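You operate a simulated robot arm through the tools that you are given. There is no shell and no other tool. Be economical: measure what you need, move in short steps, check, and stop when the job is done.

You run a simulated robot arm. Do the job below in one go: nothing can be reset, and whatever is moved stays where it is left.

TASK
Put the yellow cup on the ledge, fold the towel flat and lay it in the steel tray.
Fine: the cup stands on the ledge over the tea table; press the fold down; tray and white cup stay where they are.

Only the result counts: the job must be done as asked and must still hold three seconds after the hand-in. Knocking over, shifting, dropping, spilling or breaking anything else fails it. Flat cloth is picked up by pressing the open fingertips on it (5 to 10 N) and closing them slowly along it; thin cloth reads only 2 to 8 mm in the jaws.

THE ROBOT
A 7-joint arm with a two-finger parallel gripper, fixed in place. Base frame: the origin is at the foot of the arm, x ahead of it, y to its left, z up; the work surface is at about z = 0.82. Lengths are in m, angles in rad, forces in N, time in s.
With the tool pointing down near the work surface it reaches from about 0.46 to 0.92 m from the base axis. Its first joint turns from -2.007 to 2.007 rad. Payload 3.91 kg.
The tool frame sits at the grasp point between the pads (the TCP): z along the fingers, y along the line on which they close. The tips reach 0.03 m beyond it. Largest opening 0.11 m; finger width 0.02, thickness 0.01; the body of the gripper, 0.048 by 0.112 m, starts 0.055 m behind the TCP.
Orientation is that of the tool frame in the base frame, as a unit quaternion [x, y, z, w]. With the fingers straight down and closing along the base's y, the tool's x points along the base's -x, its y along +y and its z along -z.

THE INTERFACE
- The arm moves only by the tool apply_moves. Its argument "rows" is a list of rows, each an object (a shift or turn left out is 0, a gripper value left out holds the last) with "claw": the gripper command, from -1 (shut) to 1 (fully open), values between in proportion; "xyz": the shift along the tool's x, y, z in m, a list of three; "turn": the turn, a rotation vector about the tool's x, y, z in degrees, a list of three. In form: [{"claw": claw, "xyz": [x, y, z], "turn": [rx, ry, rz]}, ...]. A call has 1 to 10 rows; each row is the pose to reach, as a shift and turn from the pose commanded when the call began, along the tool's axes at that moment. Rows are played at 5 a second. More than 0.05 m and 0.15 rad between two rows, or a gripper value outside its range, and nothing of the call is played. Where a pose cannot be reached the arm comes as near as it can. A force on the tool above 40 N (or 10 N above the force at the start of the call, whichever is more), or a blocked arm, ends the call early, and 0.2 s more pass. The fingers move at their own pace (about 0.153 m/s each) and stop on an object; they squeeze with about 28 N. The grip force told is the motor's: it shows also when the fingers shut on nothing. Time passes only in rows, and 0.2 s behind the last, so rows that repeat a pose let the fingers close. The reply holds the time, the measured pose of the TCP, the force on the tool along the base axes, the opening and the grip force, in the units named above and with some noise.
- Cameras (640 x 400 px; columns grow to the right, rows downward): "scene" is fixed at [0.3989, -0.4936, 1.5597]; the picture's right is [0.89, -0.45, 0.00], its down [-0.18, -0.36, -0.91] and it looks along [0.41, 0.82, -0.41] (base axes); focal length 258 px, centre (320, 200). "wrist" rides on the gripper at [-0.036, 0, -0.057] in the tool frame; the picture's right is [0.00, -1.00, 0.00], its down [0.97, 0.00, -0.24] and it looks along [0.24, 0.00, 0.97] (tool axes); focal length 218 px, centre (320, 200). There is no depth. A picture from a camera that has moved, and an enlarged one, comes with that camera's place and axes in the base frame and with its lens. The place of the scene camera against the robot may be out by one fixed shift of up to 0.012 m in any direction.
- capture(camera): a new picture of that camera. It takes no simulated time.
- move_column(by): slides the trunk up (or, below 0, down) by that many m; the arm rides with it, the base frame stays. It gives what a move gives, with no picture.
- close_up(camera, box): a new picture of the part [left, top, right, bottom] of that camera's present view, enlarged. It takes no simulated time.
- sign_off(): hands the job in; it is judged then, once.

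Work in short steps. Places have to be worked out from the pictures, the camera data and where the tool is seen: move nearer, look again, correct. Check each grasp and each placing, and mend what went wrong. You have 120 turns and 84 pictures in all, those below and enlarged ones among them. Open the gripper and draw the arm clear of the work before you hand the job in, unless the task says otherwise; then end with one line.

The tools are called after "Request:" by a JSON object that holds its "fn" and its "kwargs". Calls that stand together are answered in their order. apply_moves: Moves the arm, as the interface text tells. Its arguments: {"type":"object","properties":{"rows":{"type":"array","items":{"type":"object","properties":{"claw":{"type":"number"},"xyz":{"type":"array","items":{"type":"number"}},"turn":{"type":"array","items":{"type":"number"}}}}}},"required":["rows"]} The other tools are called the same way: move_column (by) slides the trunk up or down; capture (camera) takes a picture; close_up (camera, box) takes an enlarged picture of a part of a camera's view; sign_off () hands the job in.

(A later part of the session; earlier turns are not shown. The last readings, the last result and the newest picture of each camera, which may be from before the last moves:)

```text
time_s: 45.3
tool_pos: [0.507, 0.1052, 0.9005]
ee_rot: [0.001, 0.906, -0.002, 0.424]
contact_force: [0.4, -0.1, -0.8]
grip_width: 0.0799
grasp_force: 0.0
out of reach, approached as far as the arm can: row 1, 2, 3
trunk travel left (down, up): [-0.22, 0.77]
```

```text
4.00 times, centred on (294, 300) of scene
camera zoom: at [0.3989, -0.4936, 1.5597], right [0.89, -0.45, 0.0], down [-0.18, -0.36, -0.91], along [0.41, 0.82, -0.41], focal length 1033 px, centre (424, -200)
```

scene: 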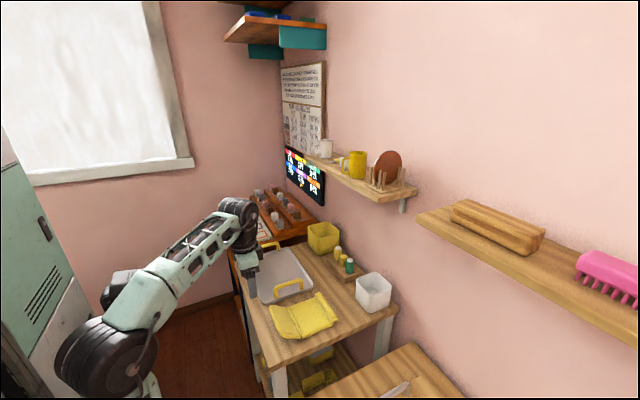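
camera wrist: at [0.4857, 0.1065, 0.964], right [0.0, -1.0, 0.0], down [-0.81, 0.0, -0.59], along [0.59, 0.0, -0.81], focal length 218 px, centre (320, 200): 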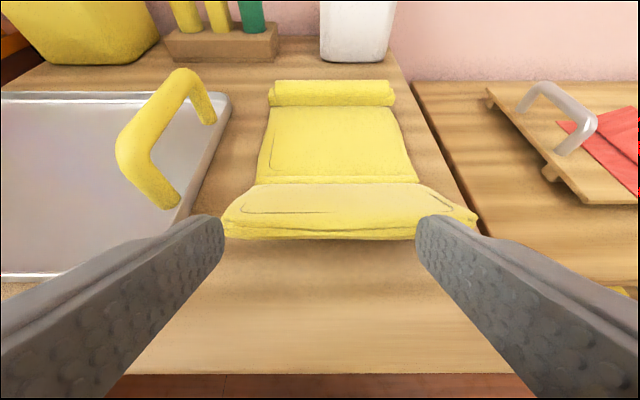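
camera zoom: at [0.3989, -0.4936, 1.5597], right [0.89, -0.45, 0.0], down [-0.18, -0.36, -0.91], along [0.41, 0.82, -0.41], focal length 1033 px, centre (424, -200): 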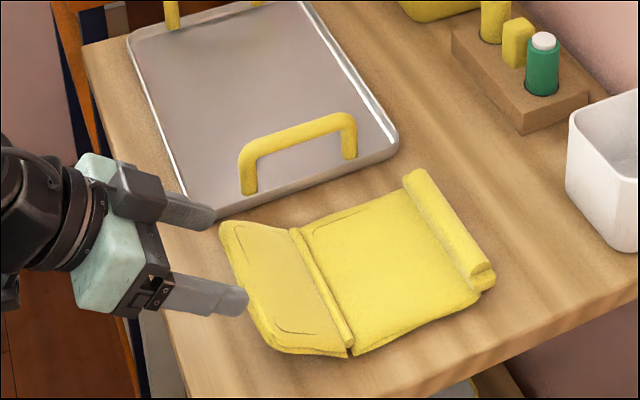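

The flap edge is clearly lifted, at about (x 0.543, z 0.859) and centred at y≈0.090. I'll align y and lower the tips to just in front of and below the edge.

Request:
{"fn": "apply_moves", "kwargs": {"rows": [{"xyz": [-0.0026, -0.008, 0.0031]}, {"xyz": [-0.0026, -0.015, 0.0031]}, {"xyz": [0.0074, -0.015, 0.0121]}, {"xyz": [0.0174, -0.015, 0.0201]}, {"xyz": [0.0274, -0.015, 0.0285]}, {"xyz": [0.0274, -0.015, 0.0285]}]}}

Request:
{"fn": "capture", "kwargs": {"camera": "wrist"}}

Request:
{"fn": "close_up", "kwargs": {"camera": "scene", "box": [230, 270, 326, 345]}}

```text
time_s: 46.7
tool_pos: [0.521, 0.0959, 0.8619]
ee_rot: [0.001, 0.906, -0.002, 0.423]
contact_force: [0.0, 0.3, 1.0]
grip_width: 0.0799
grasp_force: 0.2
out of reach, approached as far as the arm can: row 1, 2, 3, 4, 5, 6
trunk travel left (down, up): [-0.22, 0.77]
```

```text
44 pictures are left
camera wrist: at [0.4995, 0.0959, 0.9251], right [0.0, -1.0, 0.0], down [-0.81, 0.0, -0.59], along [0.59, 0.0, -0.81], focal length 218 px, centre (320, 200)
```

wrist: 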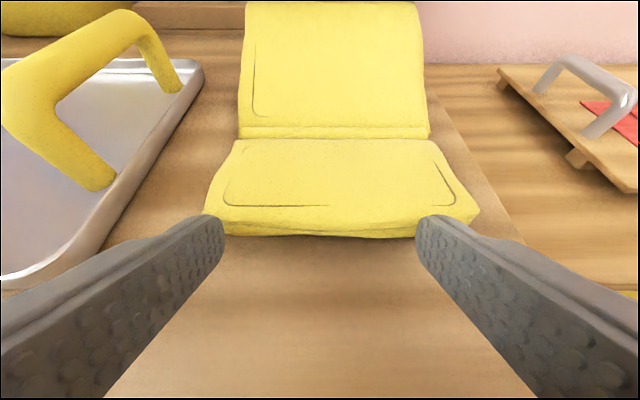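

```text
5.33 times, centred on (278, 308) of scene
camera zoom: at [0.3989, -0.4936, 1.5597], right [0.89, -0.45, 0.0], down [-0.18, -0.36, -0.91], along [0.41, 0.82, -0.41], focal length 1377 px, centre (544, -373)
```

zoom: 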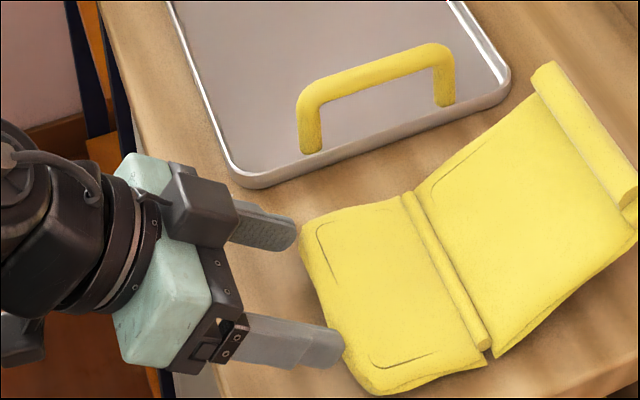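

The tips landed on the flap's edge and rocked the towel, because reach pushed me too far forward. I'll raise straight off it and lower the trunk further so the arm can sit farther back.

Request:
{"fn": "apply_moves", "kwargs": {"rows": [{"xyz": [-0.0153, 0, -0.0129]}, {"xyz": [-0.0345, 0, -0.029]}, {"xyz": [-0.069, 0, -0.058]}, {"xyz": [-0.095, 0, -0.084]}, {"xyz": [-0.107, 0, -0.09]}, {"xyz": [-0.107, 0, -0.09]}]}}

Request:
{"fn": "move_column", "kwargs": {"by": -0.1}}

Request:
{"fn": "apply_moves", "kwargs": {"rows": [{"xyz": [0.0064, 0, -0.0077]}, {"xyz": [0.0129, 0, -0.0153]}, {"xyz": [0.0193, 0, -0.023]}, {"xyz": [0.0193, 0, -0.023]}]}}

Request:
{"fn": "capture", "kwargs": {"camera": "wrist"}}

Request:
{"fn": "close_up", "kwargs": {"camera": "scene", "box": [230, 250, 358, 350]}}

```text
time_s: 48.1
tool_pos: [0.5219, 0.0966, 1.0019]
ee_rot: [0.0, 0.906, -0.002, 0.423]
contact_force: [-0.4, -0.6, 0.3]
grip_width: 0.08
grasp_force: 0.1
trunk travel left (down, up): [-0.22, 0.77]
```

```text
time_s: 49.4
tool_pos: [0.522, 0.0969, 0.9024]
ee_rot: [0.001, 0.906, -0.002, 0.422]
contact_force: [-0.2, 0.1, 0.3]
grip_width: 0.0797
grasp_force: 0.1
trunk travel left (down, up): [-0.12, 0.87]
```

```text
time_s: 50.4
tool_pos: [0.4951, 0.1025, 0.8966]
ee_rot: [0.001, 0.908, -0.009, 0.42]
contact_force: [0.4, -0.1, 0.0]
grip_width: 0.0801
grasp_force: 0.0
trunk travel left (down, up): [-0.12, 0.87]
```

```text
42 pictures are left
camera wrist: at [0.4752, 0.1038, 0.9602], right [-0.01, -1.0, 0.02], down [-0.81, 0.0, -0.58], along [0.58, -0.02, -0.81], focal length 218 px, centre (320, 200)
```

wrist: 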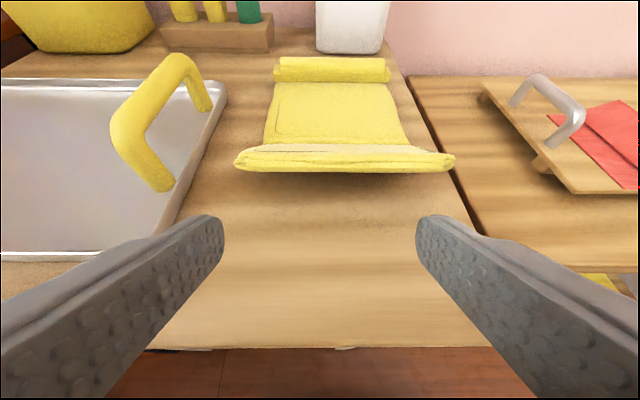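

```text
4.00 times, centred on (294, 300) of scene
camera zoom: at [0.3989, -0.4936, 1.5597], right [0.89, -0.45, 0.0], down [-0.18, -0.36, -0.91], along [0.41, 0.82, -0.41], focal length 1033 px, centre (424, -200)
```

zoom: 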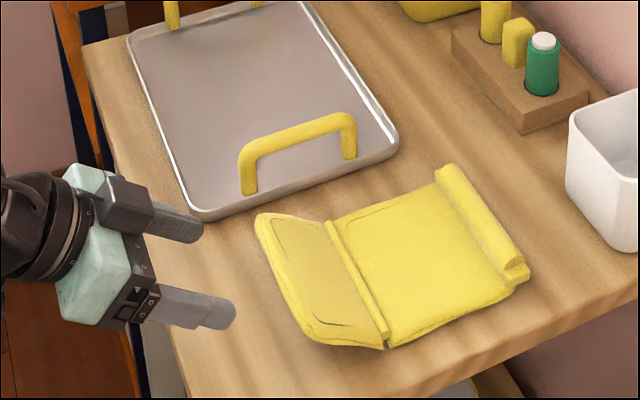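

The towel slid about 3 cm away but is intact. The flap edge now sits higher, at about x≈0.576, z≈0.863, y≈0.088. I'll descend in front of the edge, staying well short of it.

Request:
{"fn": "apply_moves", "kwargs": {"rows": [{"xyz": [-0.0096, -0.007, 0.0115]}, {"xyz": [-0.0193, -0.014, 0.023]}, {"xyz": [-0.009, -0.014, 0.0315]}, {"xyz": [0.002, -0.014, 0.041]}, {"xyz": [0.0105, -0.014, 0.048]}, {"xyz": [0.0105, -0.014, 0.048]}]}}

Request:
{"fn": "capture", "kwargs": {"camera": "wrist"}}

Request:
{"fn": "close_up", "kwargs": {"camera": "scene", "box": [230, 250, 358, 350]}}

```text
time_s: 51.8
tool_pos: [0.5243, 0.0845, 0.8599]
ee_rot: [0.001, 0.906, -0.002, 0.423]
contact_force: [-0.2, 0.1, 0.4]
grip_width: 0.0798
grasp_force: 0.0
out of reach, approached as far as the arm can: row 5, 6
trunk travel left (down, up): [-0.12, 0.87]
```

```text
40 pictures are left
camera wrist: at [0.5027, 0.0852, 0.9242], right [0.0, -1.0, 0.0], down [-0.81, 0.0, -0.59], along [0.59, 0.0, -0.81], focal length 218 px, centre (320, 200)
```

wrist: 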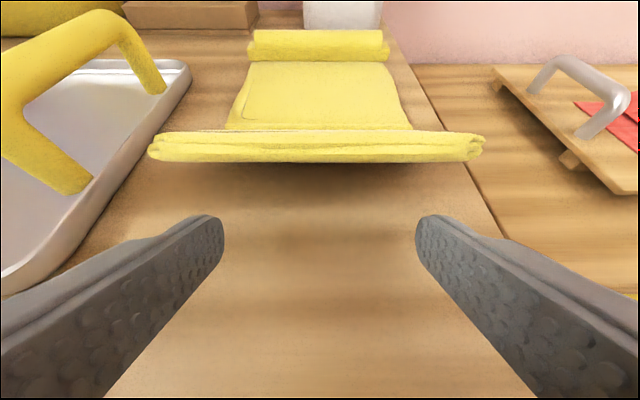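

```text
4.00 times, centred on (294, 300) of scene
camera zoom: at [0.3989, -0.4936, 1.5597], right [0.89, -0.45, 0.0], down [-0.18, -0.36, -0.91], along [0.41, 0.82, -0.41], focal length 1033 px, centre (424, -200)
```

zoom: 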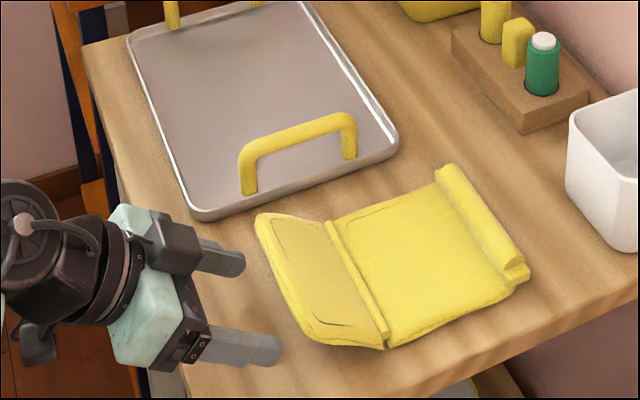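

The tips are now below the edge with a visible gap underneath it. I'll slide forward under it by about 2.8 cm.

Request:
{"fn": "apply_moves", "kwargs": {"rows": [{"xyz": [-0.004, 0.003, 0.0065]}, {"xyz": [-0.0085, 0.003, 0.013]}, {"xyz": [-0.0125, 0.003, 0.0185]}, {"xyz": [-0.0157, 0.003, 0.0234]}, {"xyz": [-0.0157, 0.003, 0.0234]}]}}

Request:
{"fn": "capture", "kwargs": {"camera": "wrist"}}

Request:
{"fn": "close_up", "kwargs": {"camera": "scene", "box": [230, 250, 358, 350]}}

```text
time_s: 53.0
tool_pos: [0.551, 0.0874, 0.8581]
ee_rot: [0.001, 0.906, -0.003, 0.423]
contact_force: [0.1, 0.4, 0.0]
grip_width: 0.0799
grasp_force: 0.1
trunk travel left (down, up): [-0.12, 0.87]
```

```text
38 pictures are left
camera wrist: at [0.5313, 0.0884, 0.9221], right [0.0, -1.0, 0.0], down [-0.81, 0.0, -0.59], along [0.59, 0.0, -0.81], focal length 218 px, centre (320, 200)
```

wrist: 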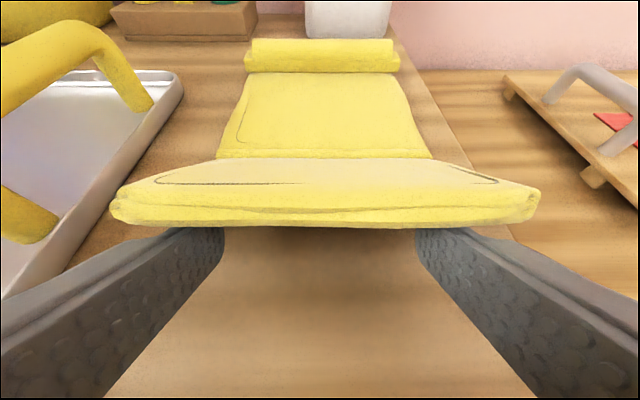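

```text
4.00 times, centred on (294, 300) of scene
camera zoom: at [0.3989, -0.4936, 1.5597], right [0.89, -0.45, 0.0], down [-0.18, -0.36, -0.91], along [0.41, 0.82, -0.41], focal length 1033 px, centre (424, -200)
```

zoom: 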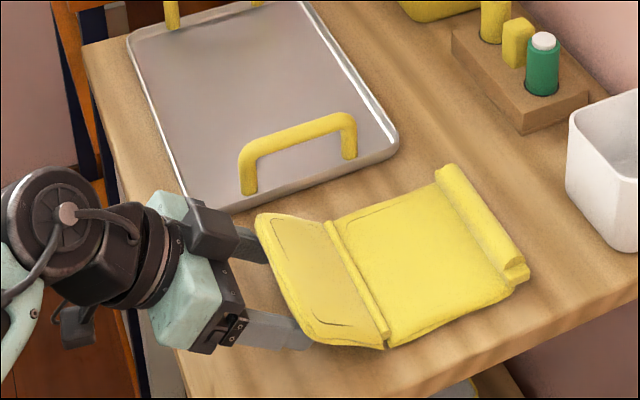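

The tips are under the flap with no load. I'll swing it up along an arc about the hinge (x≈0.632) to near vertical, then check.

Request:
{"fn": "apply_moves", "kwargs": {"rows": [{"xyz": [-0.01, 0, 0.0005]}, {"xyz": [-0.0197, 0, 0.0017]}, {"xyz": [-0.028, 0, 0.003]}, {"xyz": [-0.0365, 0, 0.0046]}, {"xyz": [-0.044, 0, 0.0085]}, {"xyz": [-0.0514, 0, 0.013]}, {"xyz": [-0.0514, 0, 0.013]}]}}

Request:
{"fn": "capture", "kwargs": {"camera": "wrist"}}

Request:
{"fn": "close_up", "kwargs": {"camera": "scene", "box": [230, 250, 358, 350]}}

```text
time_s: 54.6
tool_pos: [0.5954, 0.0898, 0.8894]
ee_rot: [0.002, 0.906, -0.003, 0.424]
contact_force: [-0.1, -0.2, 0.7]
grip_width: 0.0797
grasp_force: 0.1
trunk travel left (down, up): [-0.12, 0.87]
```

```text
36 pictures are left
camera wrist: at [0.5741, 0.0892, 0.9524], right [0.0, -1.0, 0.0], down [-0.81, 0.0, -0.59], along [0.59, 0.0, -0.81], focal length 218 px, centre (320, 200)
```

wrist: 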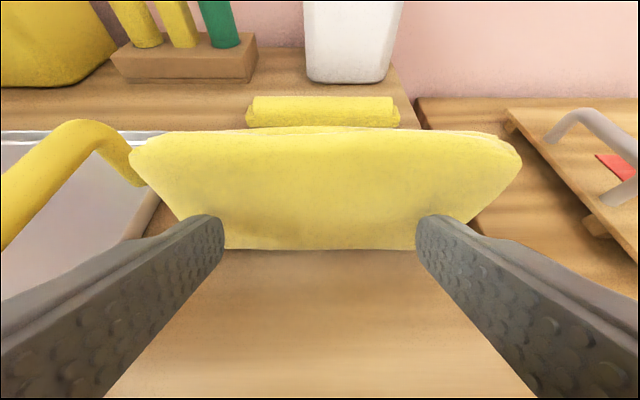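

```text
4.00 times, centred on (294, 300) of scene
camera zoom: at [0.3989, -0.4936, 1.5597], right [0.89, -0.45, 0.0], down [-0.18, -0.36, -0.91], along [0.41, 0.82, -0.41], focal length 1033 px, centre (424, -200)
```

zoom: 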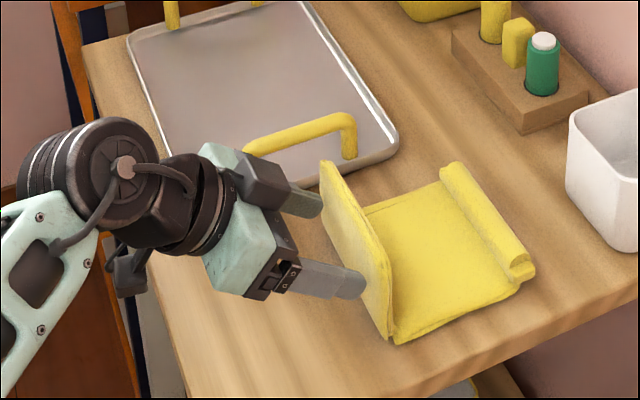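

The flap stands nearly vertical and the towel barely moved. I'll continue the arc past vertical.

Request:
{"fn": "apply_moves", "kwargs": {"rows": [{"xyz": [-0.006, 0, 0.007]}, {"xyz": [-0.0116, 0, 0.0138]}, {"xyz": [-0.015, 0, 0.022]}, {"xyz": [-0.0173, 0, 0.0299]}, {"xyz": [-0.0176, 0, 0.0365]}, {"xyz": [-0.0176, 0, 0.0427]}, {"xyz": [-0.0163, 0, 0.049]}, {"xyz": [-0.0151, 0, 0.0553]}, {"xyz": [-0.0151, 0, 0.0553]}]}}

Request:
{"fn": "capture", "kwargs": {"camera": "wrist"}}

Request:
{"fn": "close_up", "kwargs": {"camera": "scene", "box": [230, 250, 358, 350]}}

```text
time_s: 56.8
tool_pos: [0.6464, 0.0874, 0.87]
ee_rot: [0.0, 0.902, 0.001, 0.431]
contact_force: [-3.5, -0.1, 13.5]
grip_width: 0.0797
grasp_force: 0.1
trunk travel left (down, up): [-0.12, 0.87]
stopped in row 9: the force on the tool passed its limit (the readings are from after the stop); the commanded pose is now the measured one
```

```text
34 pictures are left
camera wrist: at [0.6242, 0.0877, 0.9342], right [0.0, -1.0, 0.0], down [-0.8, 0.0, -0.6], along [0.6, 0.0, -0.8], focal length 218 px, centre (320, 200)
```

wrist: 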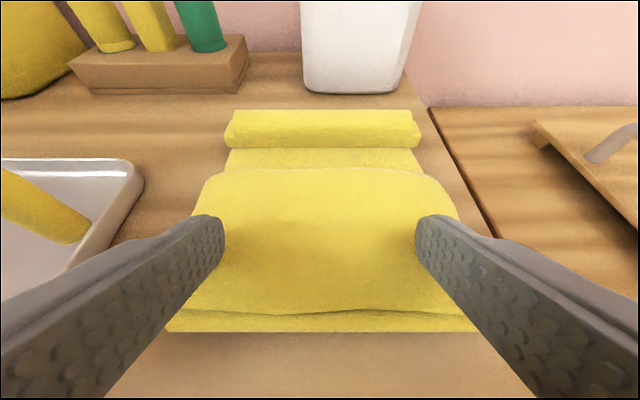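

```text
4.00 times, centred on (294, 300) of scene
camera zoom: at [0.3989, -0.4936, 1.5597], right [0.89, -0.45, 0.0], down [-0.18, -0.36, -0.91], along [0.41, 0.82, -0.41], focal length 1033 px, centre (424, -200)
```

zoom: 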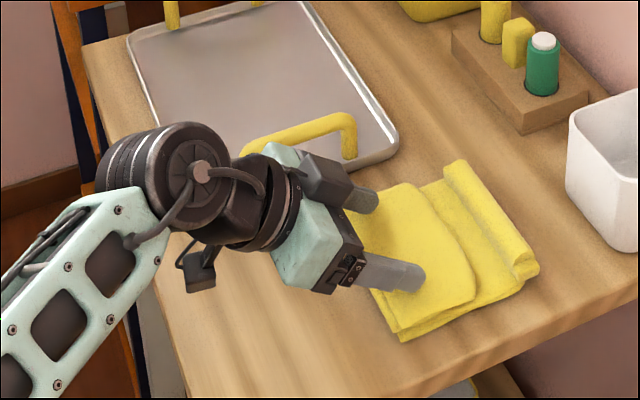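

The flap is folded over and pressed with about 13 N. I'll lift off, level the tool, and look at the fold from above.

Request:
{"fn": "apply_moves", "kwargs": {"rows": [{"xyz": [-0.015, 0, -0.013]}, {"xyz": [-0.03, 0, -0.026]}, {"xyz": [-0.05, 0, -0.045], "turn": [0, 8, 0]}, {"xyz": [-0.07, 0, -0.06], "turn": [0, 16, 0]}, {"xyz": [-0.085, 0, -0.072], "turn": [0, 24, 0]}, {"xyz": [-0.1, 0, -0.085], "turn": [0, 32, 0]}, {"xyz": [-0.1, 0, -0.085], "turn": [0, 40, 0]}, {"xyz": [-0.1, 0, -0.085], "turn": [0, 48, 0]}, {"xyz": [-0.1, 0, -0.085], "turn": [0, 51, 0]}, {"xyz": [-0.1, 0, -0.085], "turn": [0, 51, 0]}]}}

Request:
{"fn": "capture", "kwargs": {"camera": "wrist"}}

Request:
{"fn": "close_up", "kwargs": {"camera": "scene", "box": [270, 270, 366, 345]}}

```text
time_s: 59.0
tool_pos: [0.5829, 0.0519, 0.9186]
ee_rot: [0.001, 0.998, 0.004, 0.061]
contact_force: [0.1, 0.2, 0.0]
grip_width: 0.0798
grasp_force: 0.1
out of reach, approached as far as the arm can: row 5, 6, 7, 8, 9, 10
trunk travel left (down, up): [-0.12, 0.87]
```

```text
32 pictures are left
camera wrist: at [0.6123, 0.0529, 0.979], right [0.0, -1.0, -0.01], down [-0.99, 0.0, 0.12], along [-0.12, 0.01, -0.99], focal length 218 px, centre (320, 200)
```

wrist: 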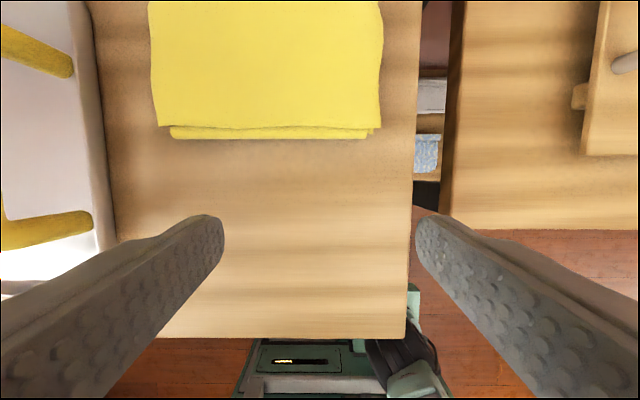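

```text
5.33 times, centred on (318, 308) of scene
camera zoom: at [0.3989, -0.4936, 1.5597], right [0.89, -0.45, 0.0], down [-0.18, -0.36, -0.91], along [0.41, 0.82, -0.41], focal length 1377 px, centre (331, -373)
```

zoom: 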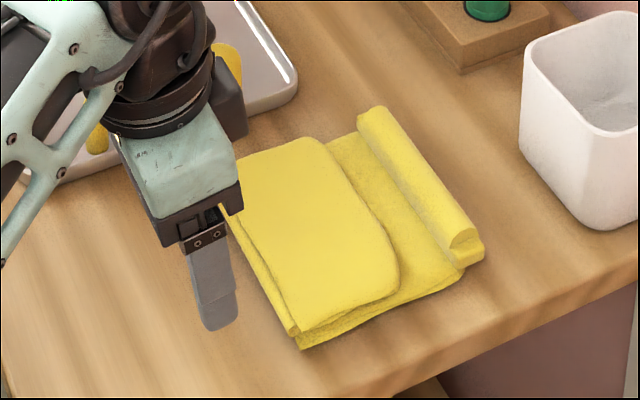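

The fold lies over the towel. I'll raise the trunk for better vertical reach, level the tool, then press the fold down with closed fingertips.

Request:
{"fn": "move_column", "kwargs": {"by": 0.35}}

Request:
{"fn": "apply_moves", "kwargs": {"rows": [{"claw": -0.2, "xyz": [-0.015, 0.005, 0.03], "turn": [0.2, 3.5, 0]}, {"claw": -0.6, "xyz": [-0.03, 0.012, 0.06], "turn": [0.46, 7, 0]}, {"claw": -1, "xyz": [-0.05, 0.022, 0.09], "turn": [0.46, 7, 0]}, {"claw": -1, "xyz": [-0.07, 0.03, 0.12], "turn": [0.46, 7, 0]}, {"xyz": [-0.082, 0.036, 0.15], "turn": [0.46, 7, 0]}, {"xyz": [-0.082, 0.036, 0.18], "turn": [0.46, 7, 0]}, {"xyz": [-0.082, 0.036, 0.21], "turn": [0.46, 7, 0]}, {"xyz": [-0.082, 0.036, 0.24], "turn": [0.46, 7, 0]}, {"xyz": [-0.082, 0.036, 0.25], "turn": [0.46, 7, 0]}, {"xyz": [-0.082, 0.036, 0.25], "turn": [0.46, 7, 0]}]}}

Request:
{"fn": "capture", "kwargs": {"camera": "wrist"}}

```text
time_s: 62.4
tool_pos: [0.5837, 0.0533, 1.2696]
ee_rot: [0.0, 0.998, 0.004, 0.062]
contact_force: [0.2, -0.1, 0.4]
grip_width: 0.0798
grasp_force: 0.1
trunk travel left (down, up): [-0.47, 0.52]
```

```text
time_s: 64.6
tool_pos: [0.6957, 0.0916, 1.0296]
ee_rot: [0.0, 1.0, 0.0, 0.001]
contact_force: [0.5, 0.2, 0.3]
grip_width: 0.0
grasp_force: 28.3
trunk travel left (down, up): [-0.47, 0.52]
```

```text
30 pictures are left
camera wrist: at [0.7329, 0.0907, 1.0872], right [0.0, -1.0, 0.0], down [-0.97, 0.0, 0.24], along [-0.24, 0.0, -0.97], focal length 218 px, centre (320, 200)
```

wrist: 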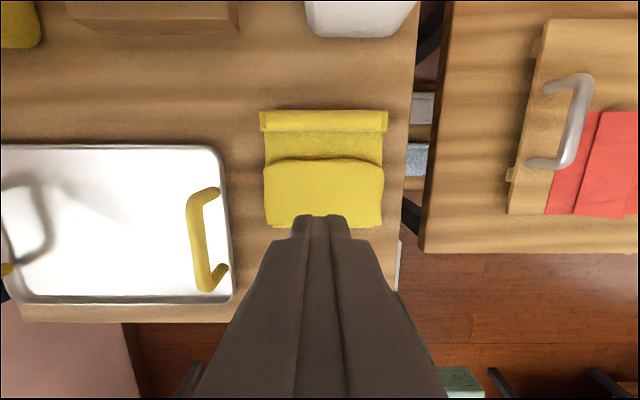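

The flap end is at x≈0.718, the hinge at x≈0.635, and the roll at x≈0.748–0.769. I'll press the fold near its free end, descending until contact.

Request:
{"fn": "apply_moves", "kwargs": {"rows": [{"xyz": [0, -0.002, 0.04]}, {"xyz": [0, -0.002, 0.08]}, {"xyz": [0, -0.002, 0.115]}, {"xyz": [0, -0.002, 0.14]}, {"xyz": [0, -0.002, 0.147]}, {"xyz": [0, -0.002, 0.152]}, {"xyz": [0, -0.002, 0.157]}, {"xyz": [0, -0.002, 0.161]}, {"xyz": [0, -0.002, 0.165]}, {"xyz": [0, -0.002, 0.169]}]}}

```text
time_s: 66.6
tool_pos: [0.6964, 0.0895, 0.8736]
ee_rot: [0.0, 1.0, 0.003, 0.005]
contact_force: [-4.8, -1.9, 22.7]
grip_width: 0.0
grasp_force: 28.1
trunk travel left (down, up): [-0.47, 0.52]
stopped in row 9: the force on the tool passed its limit (the readings are from after the stop); the commanded pose is now the measured one
```

Pressed with about 23 N. I'll hold briefly, lift, and press once more nearer the hinge.

Request:
{"fn": "apply_moves", "kwargs": {"rows": [{"xyz": [0, 0, 0]}, {"xyz": [0, 0, 0]}, {"xyz": [0, 0, -0.02]}, {"xyz": [0.035, 0, -0.02]}, {"xyz": [0.035, 0, -0.01]}, {"xyz": [0.035, 0, -0.005]}, {"xyz": [0.035, 0, -0.001]}, {"xyz": [0.035, 0, 0.002]}, {"xyz": [0.035, 0, 0.004]}]}}

Request:
{"fn": "apply_moves", "kwargs": {"rows": [{"xyz": [0, 0, -0.02]}, {"xyz": [0, 0, -0.06]}, {"xyz": [0, 0, -0.1]}, {"xyz": [0, 0, -0.13]}, {"xyz": [0, 0, -0.13]}]}}

Request:
{"fn": "close_up", "kwargs": {"camera": "scene", "box": [270, 270, 366, 345]}}

```text
time_s: 68.4
tool_pos: [0.6627, 0.0886, 0.8748]
ee_rot: [0.0, 1.0, 0.002, 0.008]
contact_force: [-7.7, -3.6, 21.1]
grip_width: 0.0
grasp_force: 28.3
trunk travel left (down, up): [-0.47, 0.52]
stopped in row 9: the force on the tool passed its limit (the readings are from after the stop); the commanded pose is now the measured one
```

```text
time_s: 69.6
tool_pos: [0.6637, 0.0894, 1.0018]
ee_rot: [0.0, 1.0, 0.001, 0.006]
contact_force: [0.2, -0.6, -0.5]
grip_width: 0.0002
grasp_force: 27.8
trunk travel left (down, up): [-0.47, 0.52]
```

```text
5.33 times, centred on (318, 308) of scene
camera zoom: at [0.3989, -0.4936, 1.5597], right [0.89, -0.45, 0.0], down [-0.18, -0.36, -0.91], along [0.41, 0.82, -0.41], focal length 1377 px, centre (331, -373)
```

zoom: 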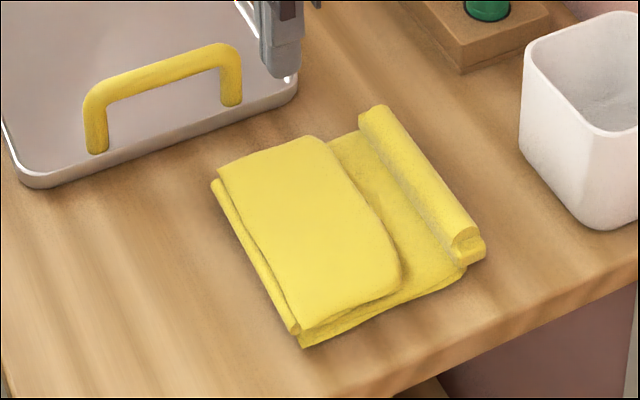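

The fold lies flat. Next I'll turn the gripper 90° so it closes along x, and move above the raised roll so I can pinch it.

Request:
{"fn": "apply_moves", "kwargs": {"rows": [{"claw": -1, "xyz": [-0.01, 0, 0], "turn": [0, 0, 8.5]}, {"claw": -0.5, "xyz": [-0.02, 0, 0], "turn": [0, 0, 17]}, {"claw": 0, "xyz": [-0.03, 0, 0], "turn": [0, 0, 25.5]}, {"xyz": [-0.04, 0, 0], "turn": [0, 0, 34]}, {"xyz": [-0.05, 0, 0], "turn": [0, 0, 42.5]}, {"xyz": [-0.06, 0, 0], "turn": [0, 0, 51]}, {"xyz": [-0.07, 0, 0], "turn": [0, 0, 59.5]}, {"xyz": [-0.08, 0, 0], "turn": [0, 0, 68]}, {"xyz": [-0.09, 0, 0], "turn": [0, 0, 76.5]}, {"xyz": [-0.094, 0, 0], "turn": [0, 0, 85]}]}}

Request:
{"fn": "apply_moves", "kwargs": {"rows": [{"turn": [0, 0, 5]}, {"turn": [0, 0, 5]}]}}

Request:
{"fn": "capture", "kwargs": {"camera": "wrist"}}

```text
time_s: 71.8
tool_pos: [0.7559, 0.0897, 1.0032]
ee_rot: [0.677, 0.736, 0.007, 0.005]
contact_force: [1.2, -0.1, 0.0]
grip_width: 0.0547
grasp_force: 0.1
trunk travel left (down, up): [-0.47, 0.52]
```

```text
time_s: 72.4
tool_pos: [0.7548, 0.0895, 1.003]
ee_rot: [0.707, 0.707, 0.007, 0.004]
contact_force: [-0.2, -0.3, 0.1]
grip_width: 0.0552
grasp_force: 0.1
trunk travel left (down, up): [-0.47, 0.52]
```

```text
28 pictures are left
camera wrist: at [0.7546, 0.0534, 1.0599], right [-1.0, 0.0, -0.01], down [0.0, 0.97, 0.24], along [0.01, 0.24, -0.97], focal length 218 px, centre (320, 200)
```

wrist: 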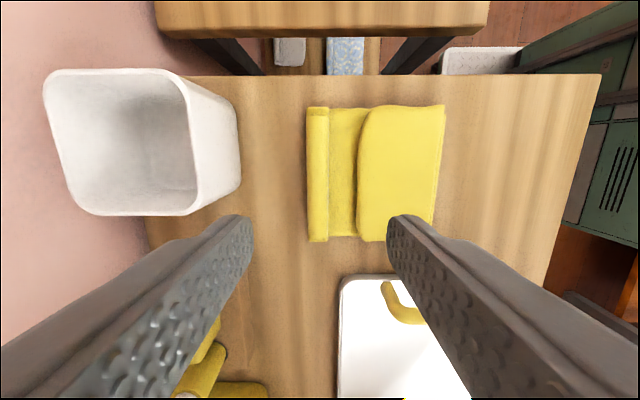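

The roll is centred at about (0.758, 0.085) and is 22 mm wide. I'll narrow the jaws to 45 mm, align, and descend astride it.

Request:
{"fn": "apply_moves", "kwargs": {"rows": [{"claw": -0.18, "xyz": [-0.003, 0.002, 0.04], "turn": [0.9, 0, 0]}, {"xyz": [-0.003, 0.003, 0.08], "turn": [0.9, 0, 0]}, {"xyz": [-0.003, 0.003, 0.105], "turn": [0.9, 0, 0]}, {"xyz": [-0.003, 0.003, 0.12], "turn": [0.9, 0, 0]}, {"xyz": [-0.003, 0.003, 0.12], "turn": [0.9, 0, 0]}]}}

Request:
{"fn": "capture", "kwargs": {"camera": "wrist"}}

Request:
{"fn": "close_up", "kwargs": {"camera": "scene", "box": [270, 260, 366, 335]}}

```text
time_s: 73.6
tool_pos: [0.7594, 0.0882, 0.8828]
ee_rot: [0.708, 0.706, 0.001, -0.002]
contact_force: [0.1, -0.1, -0.4]
grip_width: 0.0449
grasp_force: 0.3
trunk travel left (down, up): [-0.47, 0.52]
```

```text
27 pictures are left
camera wrist: at [0.7593, 0.0524, 0.9408], right [-1.0, 0.0, 0.0], down [0.0, 0.97, 0.24], along [0.0, 0.24, -0.97], focal length 218 px, centre (320, 200)
```

wrist: 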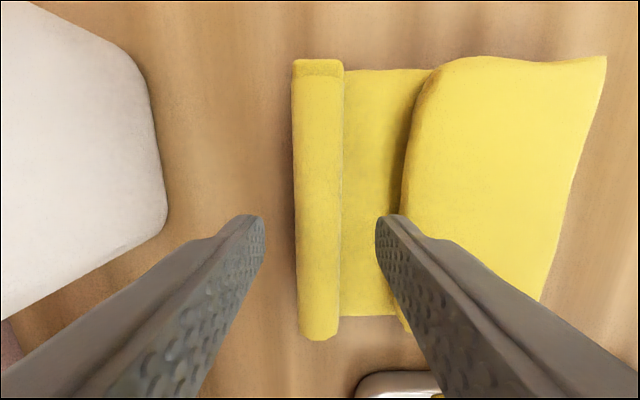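

```text
5.33 times, centred on (318, 298) of scene
camera zoom: at [0.3989, -0.4936, 1.5597], right [0.89, -0.45, 0.0], down [-0.18, -0.36, -0.91], along [0.41, 0.82, -0.41], focal length 1377 px, centre (331, -320)
```

zoom: 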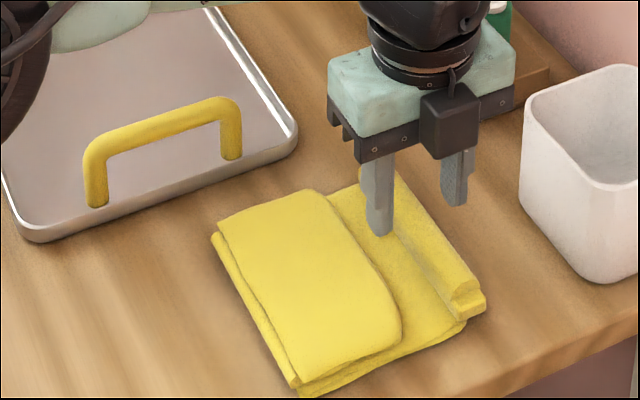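

Aligned, but the near finger is close to the flap. I'll narrow the jaws to 36 mm and descend gently onto the base layer.

Request:
{"fn": "apply_moves", "kwargs": {"rows": [{"claw": -0.345}, {"claw": -0.345}, {"xyz": [0, 0, 0.006]}, {"xyz": [0, 0, 0.01]}, {"xyz": [0, 0, 0.013]}, {"xyz": [0, 0, 0.016]}, {"xyz": [0, 0, 0.016]}]}}

```text
time_s: 75.2
tool_pos: [0.7595, 0.0865, 0.8689]
ee_rot: [0.707, 0.707, 0.001, -0.001]
contact_force: [0.3, -0.3, 0.7]
grip_width: 0.0361
grasp_force: 0.0
trunk travel left (down, up): [-0.47, 0.52]
```

Request:
{"fn": "apply_moves", "kwargs": {"rows": [{"xyz": [0, 0, 0.002]}, {"xyz": [0, 0, 0.004]}, {"xyz": [0, 0, 0.006]}, {"xyz": [0, 0, 0.008]}, {"xyz": [0, 0, 0.01]}]}}

Request:
{"fn": "capture", "kwargs": {"camera": "wrist"}}

```text
time_s: 76.4
tool_pos: [0.7607, 0.0858, 0.8626]
ee_rot: [0.707, 0.707, 0.004, 0.0]
contact_force: [1.2, -1.7, 33.1]
grip_width: 0.0357
grasp_force: 0.1
trunk travel left (down, up): [-0.47, 0.52]
```

```text
25 pictures are left
camera wrist: at [0.7598, 0.0498, 0.9181], right [-1.0, 0.0, -0.01], down [0.0, 0.97, 0.25], along [0.01, 0.25, -0.97], focal length 218 px, centre (320, 200)
```

wrist: 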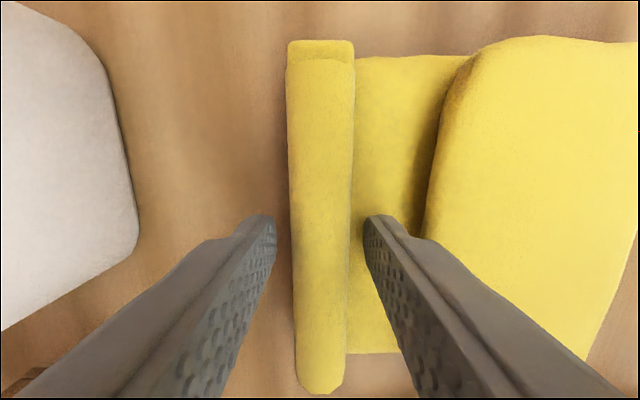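

The tip has bottomed on the base layer at 33 N, which is too hard. I'll ease back up and close on the roll.

Request:
{"fn": "apply_moves", "kwargs": {"rows": [{"xyz": [0, 0, -0.003]}, {"xyz": [0, 0, -0.004]}, {"claw": -0.45, "xyz": [0, 0, -0.004]}, {"claw": -0.55, "xyz": [0, 0, -0.004]}, {"claw": -0.65, "xyz": [0, 0, -0.004]}, {"claw": -0.8, "xyz": [0, 0, -0.004]}, {"claw": -1, "xyz": [0, 0, -0.004]}, {"claw": -1, "xyz": [0, 0, -0.004]}]}}

Request:
{"fn": "capture", "kwargs": {"camera": "wrist"}}

```text
time_s: 78.2
tool_pos: [0.759, 0.0856, 0.862]
ee_rot: [0.707, 0.707, 0.001, -0.001]
contact_force: [-4.4, 0.7, 22.4]
grip_width: 0.0264
grasp_force: 27.9
trunk travel left (down, up): [-0.47, 0.52]
```

```text
24 pictures are left
camera wrist: at [0.7587, 0.0502, 0.9182], right [-1.0, 0.0, 0.0], down [0.0, 0.97, 0.24], along [0.0, 0.24, -0.97], focal length 218 px, centre (320, 200)
```

wrist: 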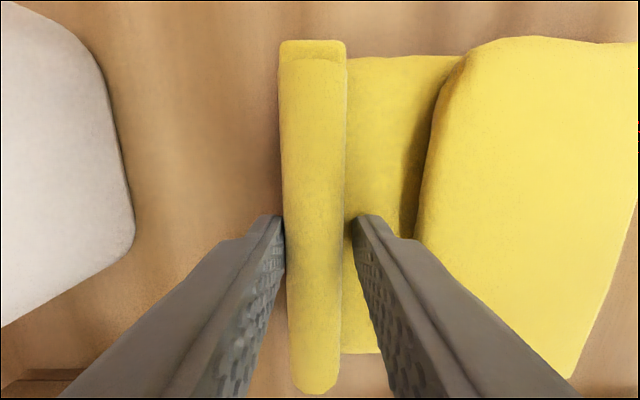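

The jaws stopped at 26 mm on the roll with full grip. I'll lift slowly and check.

Request:
{"fn": "apply_moves", "kwargs": {"rows": [{"xyz": [0, 0, -0.01]}, {"xyz": [0, 0, -0.02]}, {"xyz": [0, 0, -0.035]}, {"xyz": [0, 0, -0.05]}, {"xyz": [0, 0, -0.05]}]}}

Request:
{"fn": "capture", "kwargs": {"camera": "wrist"}}

Request:
{"fn": "close_up", "kwargs": {"camera": "scene", "box": [254, 245, 382, 345]}}

```text
time_s: 79.4
tool_pos: [0.7595, 0.0859, 0.9098]
ee_rot: [0.708, 0.706, 0.001, -0.002]
contact_force: [0.6, 0.3, -1.6]
grip_width: 0.0213
grasp_force: 28.3
trunk travel left (down, up): [-0.47, 0.52]
```

```text
23 pictures are left
camera wrist: at [0.7596, 0.0498, 0.9679], right [-1.0, 0.0, 0.0], down [0.0, 0.97, 0.24], along [0.0, 0.24, -0.97], focal length 218 px, centre (320, 200)
```

wrist: 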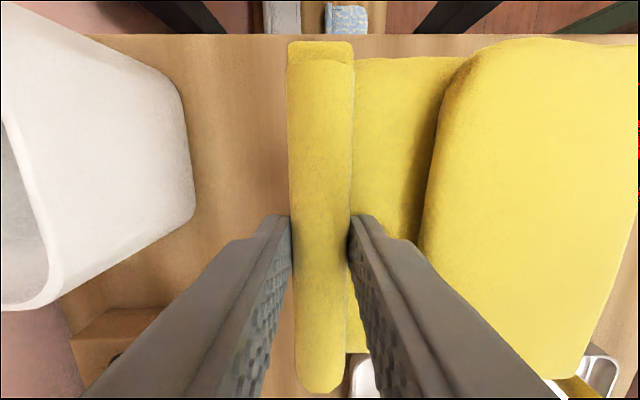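

```text
4.00 times, centred on (318, 295) of scene
camera zoom: at [0.3989, -0.4936, 1.5597], right [0.89, -0.45, 0.0], down [-0.18, -0.36, -0.91], along [0.41, 0.82, -0.41], focal length 1033 px, centre (328, -180)
```

zoom: 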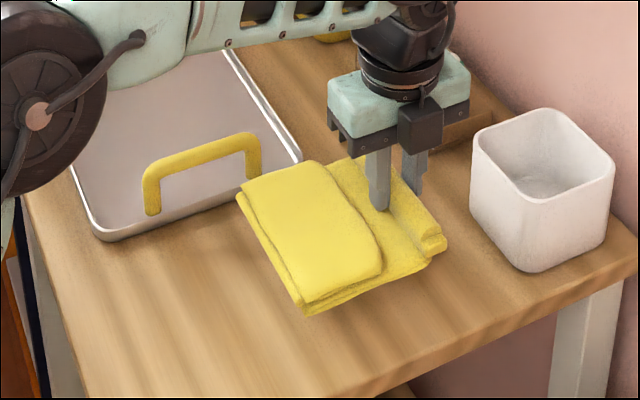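

The towel is held level and stays folded. I'll lift higher to clear the tray handle, then carry it over the tray.

Request:
{"fn": "apply_moves", "kwargs": {"rows": [{"xyz": [0, 0, -0.03]}, {"xyz": [0, 0, -0.06]}, {"xyz": [0, 0, -0.09]}, {"xyz": [0.03, -0.008, -0.1]}, {"xyz": [0.065, -0.017, -0.1]}, {"xyz": [0.1, -0.026, -0.1]}, {"xyz": [0.135, -0.035, -0.1]}, {"xyz": [0.17, -0.045, -0.1]}, {"xyz": [0.205, -0.055, -0.1]}, {"xyz": [0.24, -0.064, -0.1]}]}}

Request:
{"fn": "apply_moves", "kwargs": {"rows": [{"xyz": [0.02, -0.005, 0]}, {"xyz": [0.039, -0.009, 0]}, {"xyz": [0.039, -0.009, 0]}]}}

Request:
{"fn": "capture", "kwargs": {"camera": "wrist"}}

Request:
{"fn": "capture", "kwargs": {"camera": "scene"}}

```text
time_s: 81.6
tool_pos: [0.6954, 0.3226, 1.0102]
ee_rot: [0.708, 0.706, 0.0, -0.002]
contact_force: [-0.3, -0.2, -0.1]
grip_width: 0.0211
grasp_force: 28.2
out of reach, approached as far as the arm can: row 10
trunk travel left (down, up): [-0.47, 0.52]
```

```text
time_s: 82.4
tool_pos: [0.6732, 0.3454, 1.0024]
ee_rot: [0.707, 0.707, 0.001, -0.001]
contact_force: [0.3, -0.1, -0.9]
grip_width: 0.0209
grasp_force: 27.5
out of reach, approached as far as the arm can: row 1, 2, 3
trunk travel left (down, up): [-0.47, 0.52]
```

```text
21 pictures are left
camera wrist: at [0.6737, 0.3103, 1.0584], right [-1.0, 0.0, 0.0], down [0.0, 0.97, 0.24], along [0.0, 0.24, -0.97], focal length 218 px, centre (320, 200)
```

wrist: 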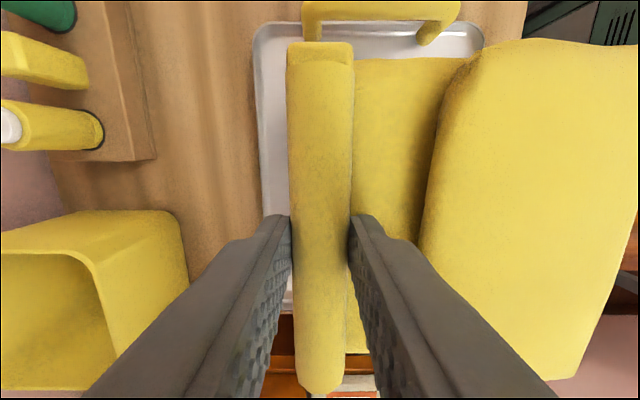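

```text
20 pictures are left
```

scene: 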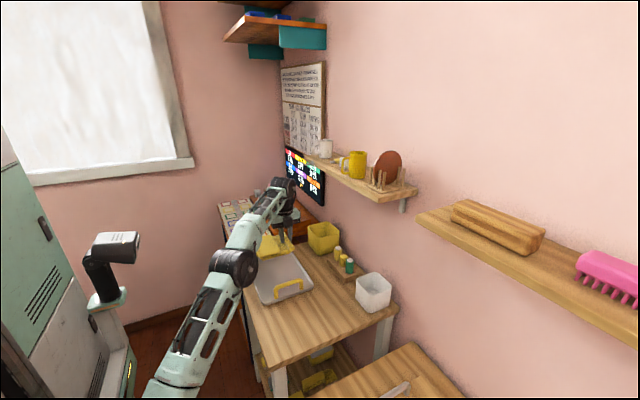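

Some joint limit stops at (0.673, 0.345), but that already puts the towel within the tray (tray about x 0.53–0.735, y 0.20–0.52). I'll nudge x by +1 cm to centre it and check.

Request:
{"fn": "apply_moves", "kwargs": {"rows": [{"xyz": [-0.005, 0.005, 0.005]}, {"xyz": [-0.008, 0.011, 0.015]}, {"xyz": [-0.008, 0.011, 0.03]}, {"xyz": [-0.008, 0.011, 0.03]}]}}

Request:
{"fn": "close_up", "kwargs": {"camera": "scene", "box": [220, 200, 348, 300]}}

```text
time_s: 83.4
tool_pos: [0.6849, 0.3392, 0.9723]
ee_rot: [0.707, 0.707, 0.0, -0.002]
contact_force: [-0.2, 0.4, -0.7]
grip_width: 0.0212
grasp_force: 28.3
trunk travel left (down, up): [-0.47, 0.52]
```

```text
4.00 times, centred on (284, 250) of scene
camera zoom: at [0.3989, -0.4936, 1.5597], right [0.89, -0.45, 0.0], down [-0.18, -0.36, -0.91], along [0.41, 0.82, -0.41], focal length 1033 px, centre (464, 0)
```

zoom: 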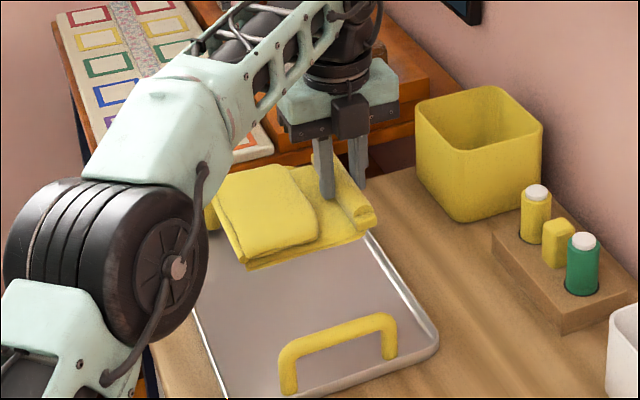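

Good position. I'll lower toward the tray, stopping about 1.5 cm above its floor.

Request:
{"fn": "apply_moves", "kwargs": {"rows": [{"xyz": [0, 0, 0.025]}, {"xyz": [0, 0, 0.05]}, {"xyz": [0, 0, 0.07]}, {"xyz": [0, 0, 0.085]}, {"xyz": [0, 0, 0.085]}]}}

Request:
{"fn": "capture", "kwargs": {"camera": "wrist"}}

Request:
{"fn": "close_up", "kwargs": {"camera": "scene", "box": [240, 230, 336, 305]}}

```text
time_s: 84.6
tool_pos: [0.6843, 0.3408, 0.8876]
ee_rot: [0.707, 0.707, 0.001, -0.002]
contact_force: [-0.5, -0.2, -1.1]
grip_width: 0.0213
grasp_force: 28.8
trunk travel left (down, up): [-0.47, 0.52]
```

```text
18 pictures are left
camera wrist: at [0.6842, 0.3037, 0.9444], right [-1.0, 0.0, 0.0], down [0.0, 0.97, 0.24], along [0.0, 0.24, -0.97], focal length 218 px, centre (320, 200)
```

wrist: 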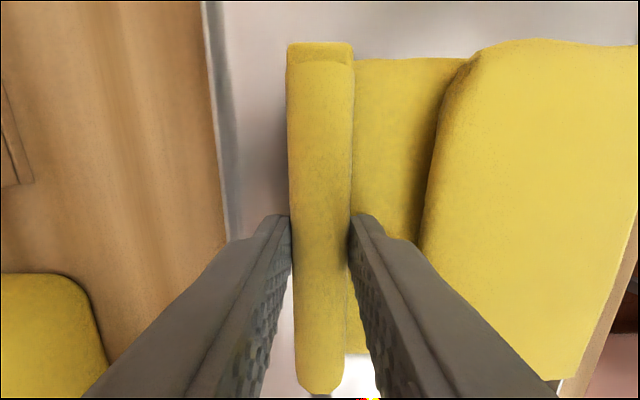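

```text
5.33 times, centred on (288, 268) of scene
camera zoom: at [0.3989, -0.4936, 1.5597], right [0.89, -0.45, 0.0], down [-0.18, -0.36, -0.91], along [0.41, 0.82, -0.41], focal length 1377 px, centre (491, -160)
```

zoom: 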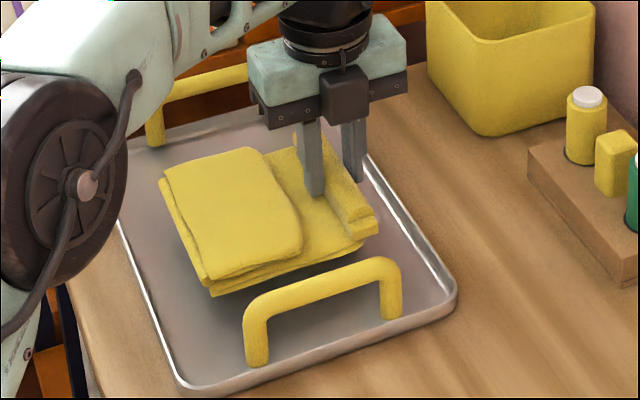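

The towel is inside the rim on all sides. I'll lower it in small steps until it touches.

Request:
{"fn": "apply_moves", "kwargs": {"rows": [{"xyz": [0, 0, 0.005]}, {"xyz": [0, 0, 0.009]}, {"xyz": [0, 0, 0.012]}, {"xyz": [0, 0, 0.015]}, {"xyz": [0, 0, 0.015]}]}}

Request:
{"fn": "close_up", "kwargs": {"camera": "scene", "box": [240, 230, 336, 305]}}

```text
time_s: 85.8
tool_pos: [0.6838, 0.3381, 0.8734]
ee_rot: [0.707, 0.707, 0.001, -0.002]
contact_force: [0.6, -0.6, -1.4]
grip_width: 0.0212
grasp_force: 27.6
trunk travel left (down, up): [-0.47, 0.52]
```

```text
5.33 times, centred on (288, 268) of scene
camera zoom: at [0.3989, -0.4936, 1.5597], right [0.89, -0.45, 0.0], down [-0.18, -0.36, -0.91], along [0.41, 0.82, -0.41], focal length 1377 px, centre (491, -160)
```

zoom: 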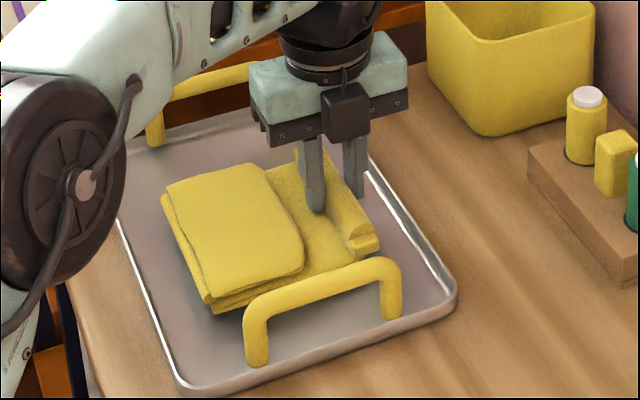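

Request:
{"fn": "apply_moves", "kwargs": {"rows": [{"xyz": [0, 0, 0.002]}, {"xyz": [0, 0, 0.004]}, {"xyz": [0, 0, 0.006]}, {"xyz": [0, 0, 0.006]}]}}

```text
time_s: 86.8
tool_pos: [0.6842, 0.3381, 0.8661]
ee_rot: [0.707, 0.707, 0.001, -0.002]
contact_force: [-0.1, 0.6, -1.5]
grip_width: 0.0214
grasp_force: 27.8
trunk travel left (down, up): [-0.47, 0.52]
```

No contact yet, so I'll keep stepping down gently.

Request:
{"fn": "apply_moves", "kwargs": {"rows": [{"xyz": [0, 0, 0.0015]}, {"xyz": [0, 0, 0.003]}, {"xyz": [0, 0, 0.003]}]}}

Request:
{"fn": "close_up", "kwargs": {"camera": "scene", "box": [240, 230, 336, 305]}}

```text
time_s: 87.6
tool_pos: [0.6838, 0.3393, 0.8658]
ee_rot: [0.707, 0.707, 0.003, -0.002]
contact_force: [0.8, 1.9, 17.0]
grip_width: 0.0211
grasp_force: 28.0
trunk travel left (down, up): [-0.47, 0.52]
```

```text
5.33 times, centred on (288, 268) of scene
camera zoom: at [0.3989, -0.4936, 1.5597], right [0.89, -0.45, 0.0], down [-0.18, -0.36, -0.91], along [0.41, 0.82, -0.41], focal length 1377 px, centre (491, -160)
```

zoom: 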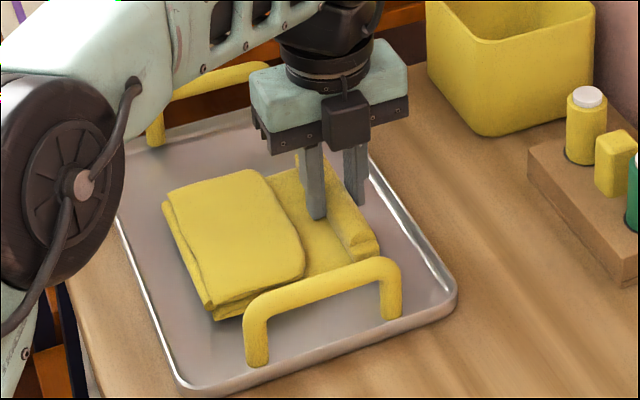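

Contact at 17 N means the towel is on the tray floor. I'll ease off and open the jaws slightly.

Request:
{"fn": "apply_moves", "kwargs": {"rows": [{"xyz": [0, 0, -0.002]}, {"claw": -0.5, "xyz": [0, 0, -0.002]}, {"claw": -0.36, "xyz": [0, 0, -0.002]}, {"claw": -0.36, "xyz": [0, 0, -0.002]}, {"claw": -0.36, "xyz": [0, 0, -0.002]}]}}

Request:
{"fn": "capture", "kwargs": {"camera": "wrist"}}

```text
time_s: 88.8
tool_pos: [0.6837, 0.339, 0.8662]
ee_rot: [0.708, 0.707, 0.001, -0.001]
contact_force: [2.3, -1.5, 5.2]
grip_width: 0.0338
grasp_force: 0.0
trunk travel left (down, up): [-0.47, 0.52]
```

```text
14 pictures are left
camera wrist: at [0.6845, 0.3022, 0.9224], right [-1.0, 0.0, 0.0], down [0.0, 0.97, 0.24], along [0.0, 0.24, -0.97], focal length 218 px, centre (320, 200)
```

wrist: 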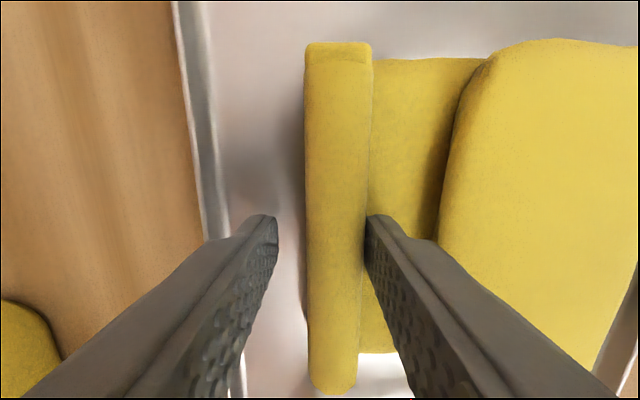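

The roll is released, though the near finger still touches it. I'll shift the jaws 5 mm toward −x to centre them, then rise straight up.

Request:
{"fn": "apply_moves", "kwargs": {"rows": [{"claw": -0.36, "xyz": [0, -0.004, -0.002]}, {"xyz": [0, -0.006, -0.004]}, {"xyz": [0, -0.006, -0.01]}, {"xyz": [0, -0.006, -0.02]}, {"xyz": [0, -0.006, -0.04]}, {"xyz": [0, -0.006, -0.07]}, {"xyz": [0, -0.006, -0.1]}, {"xyz": [0, -0.006, -0.13]}, {"xyz": [0, -0.006, -0.13]}]}}

Request:
{"fn": "capture", "kwargs": {"camera": "wrist"}}

Request:
{"fn": "close_up", "kwargs": {"camera": "scene", "box": [240, 230, 336, 305]}}

```text
time_s: 90.8
tool_pos: [0.6794, 0.3376, 0.9958]
ee_rot: [0.708, 0.706, 0.001, -0.002]
contact_force: [0.2, -0.1, -0.2]
grip_width: 0.0353
grasp_force: 0.0
trunk travel left (down, up): [-0.47, 0.52]
```

```text
13 pictures are left
camera wrist: at [0.6779, 0.3022, 1.053], right [-1.0, 0.0, 0.0], down [0.0, 0.97, 0.24], along [0.0, 0.24, -0.97], focal length 218 px, centre (320, 200)
```

wrist: 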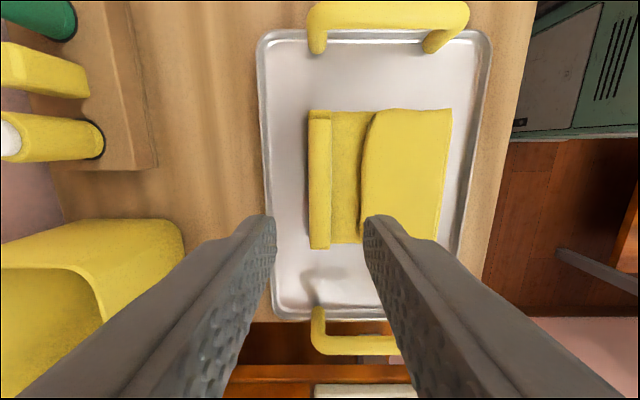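

```text
5.33 times, centred on (288, 268) of scene
camera zoom: at [0.3989, -0.4936, 1.5597], right [0.89, -0.45, 0.0], down [-0.18, -0.36, -0.91], along [0.41, 0.82, -0.41], focal length 1377 px, centre (491, -160)
```

zoom: 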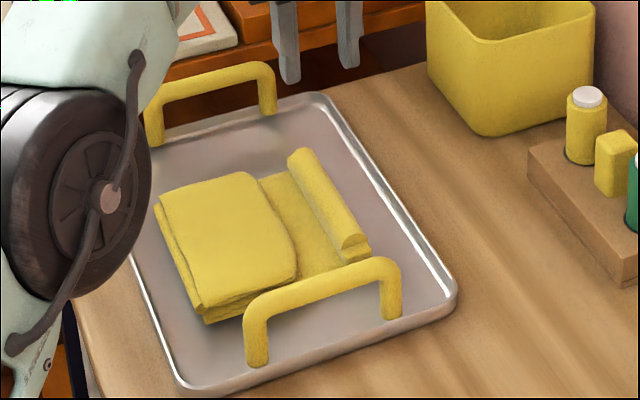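

The towel lies folded inside the tray. I'll zoom in on the fold and check that it is flat before drawing away.

Request:
{"fn": "close_up", "kwargs": {"camera": "scene", "box": [260, 250, 316, 294]}}

```text
9.09 times, centred on (288, 272) of scene
camera zoom: at [0.3989, -0.4936, 1.5597], right [0.89, -0.45, 0.0], down [-0.18, -0.36, -0.91], along [0.41, 0.82, -0.41], focal length 2347 px, centre (611, -454)
```

zoom: 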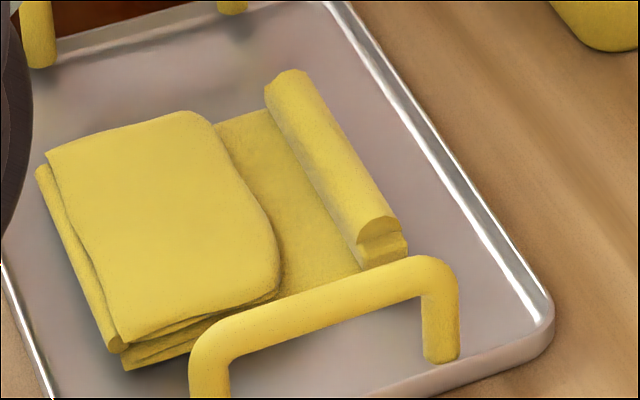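

It looks flat, with maybe a slight gap between the layers. I'll give it one gentle press with closed fingertips in place.

Request:
{"fn": "apply_moves", "kwargs": {"rows": [{"claw": -0.7, "xyz": [0, -0.03, 0]}, {"claw": -1, "xyz": [0, -0.06, 0]}, {"claw": -1, "xyz": [0, -0.06, 0.04]}, {"xyz": [0, -0.06, 0.08]}, {"xyz": [0, -0.06, 0.1]}, {"xyz": [0, -0.06, 0.105]}, {"xyz": [0, -0.06, 0.109]}, {"xyz": [0, -0.06, 0.112]}, {"xyz": [0, -0.06, 0.114]}, {"xyz": [0, -0.06, 0.116]}]}}

```text
time_s: 93.0
tool_pos: [0.6182, 0.3383, 0.8807]
ee_rot: [0.707, 0.707, 0.001, -0.001]
contact_force: [0.5, 0.5, 0.0]
grip_width: 0.0002
grasp_force: 28.1
trunk travel left (down, up): [-0.47, 0.52]
```

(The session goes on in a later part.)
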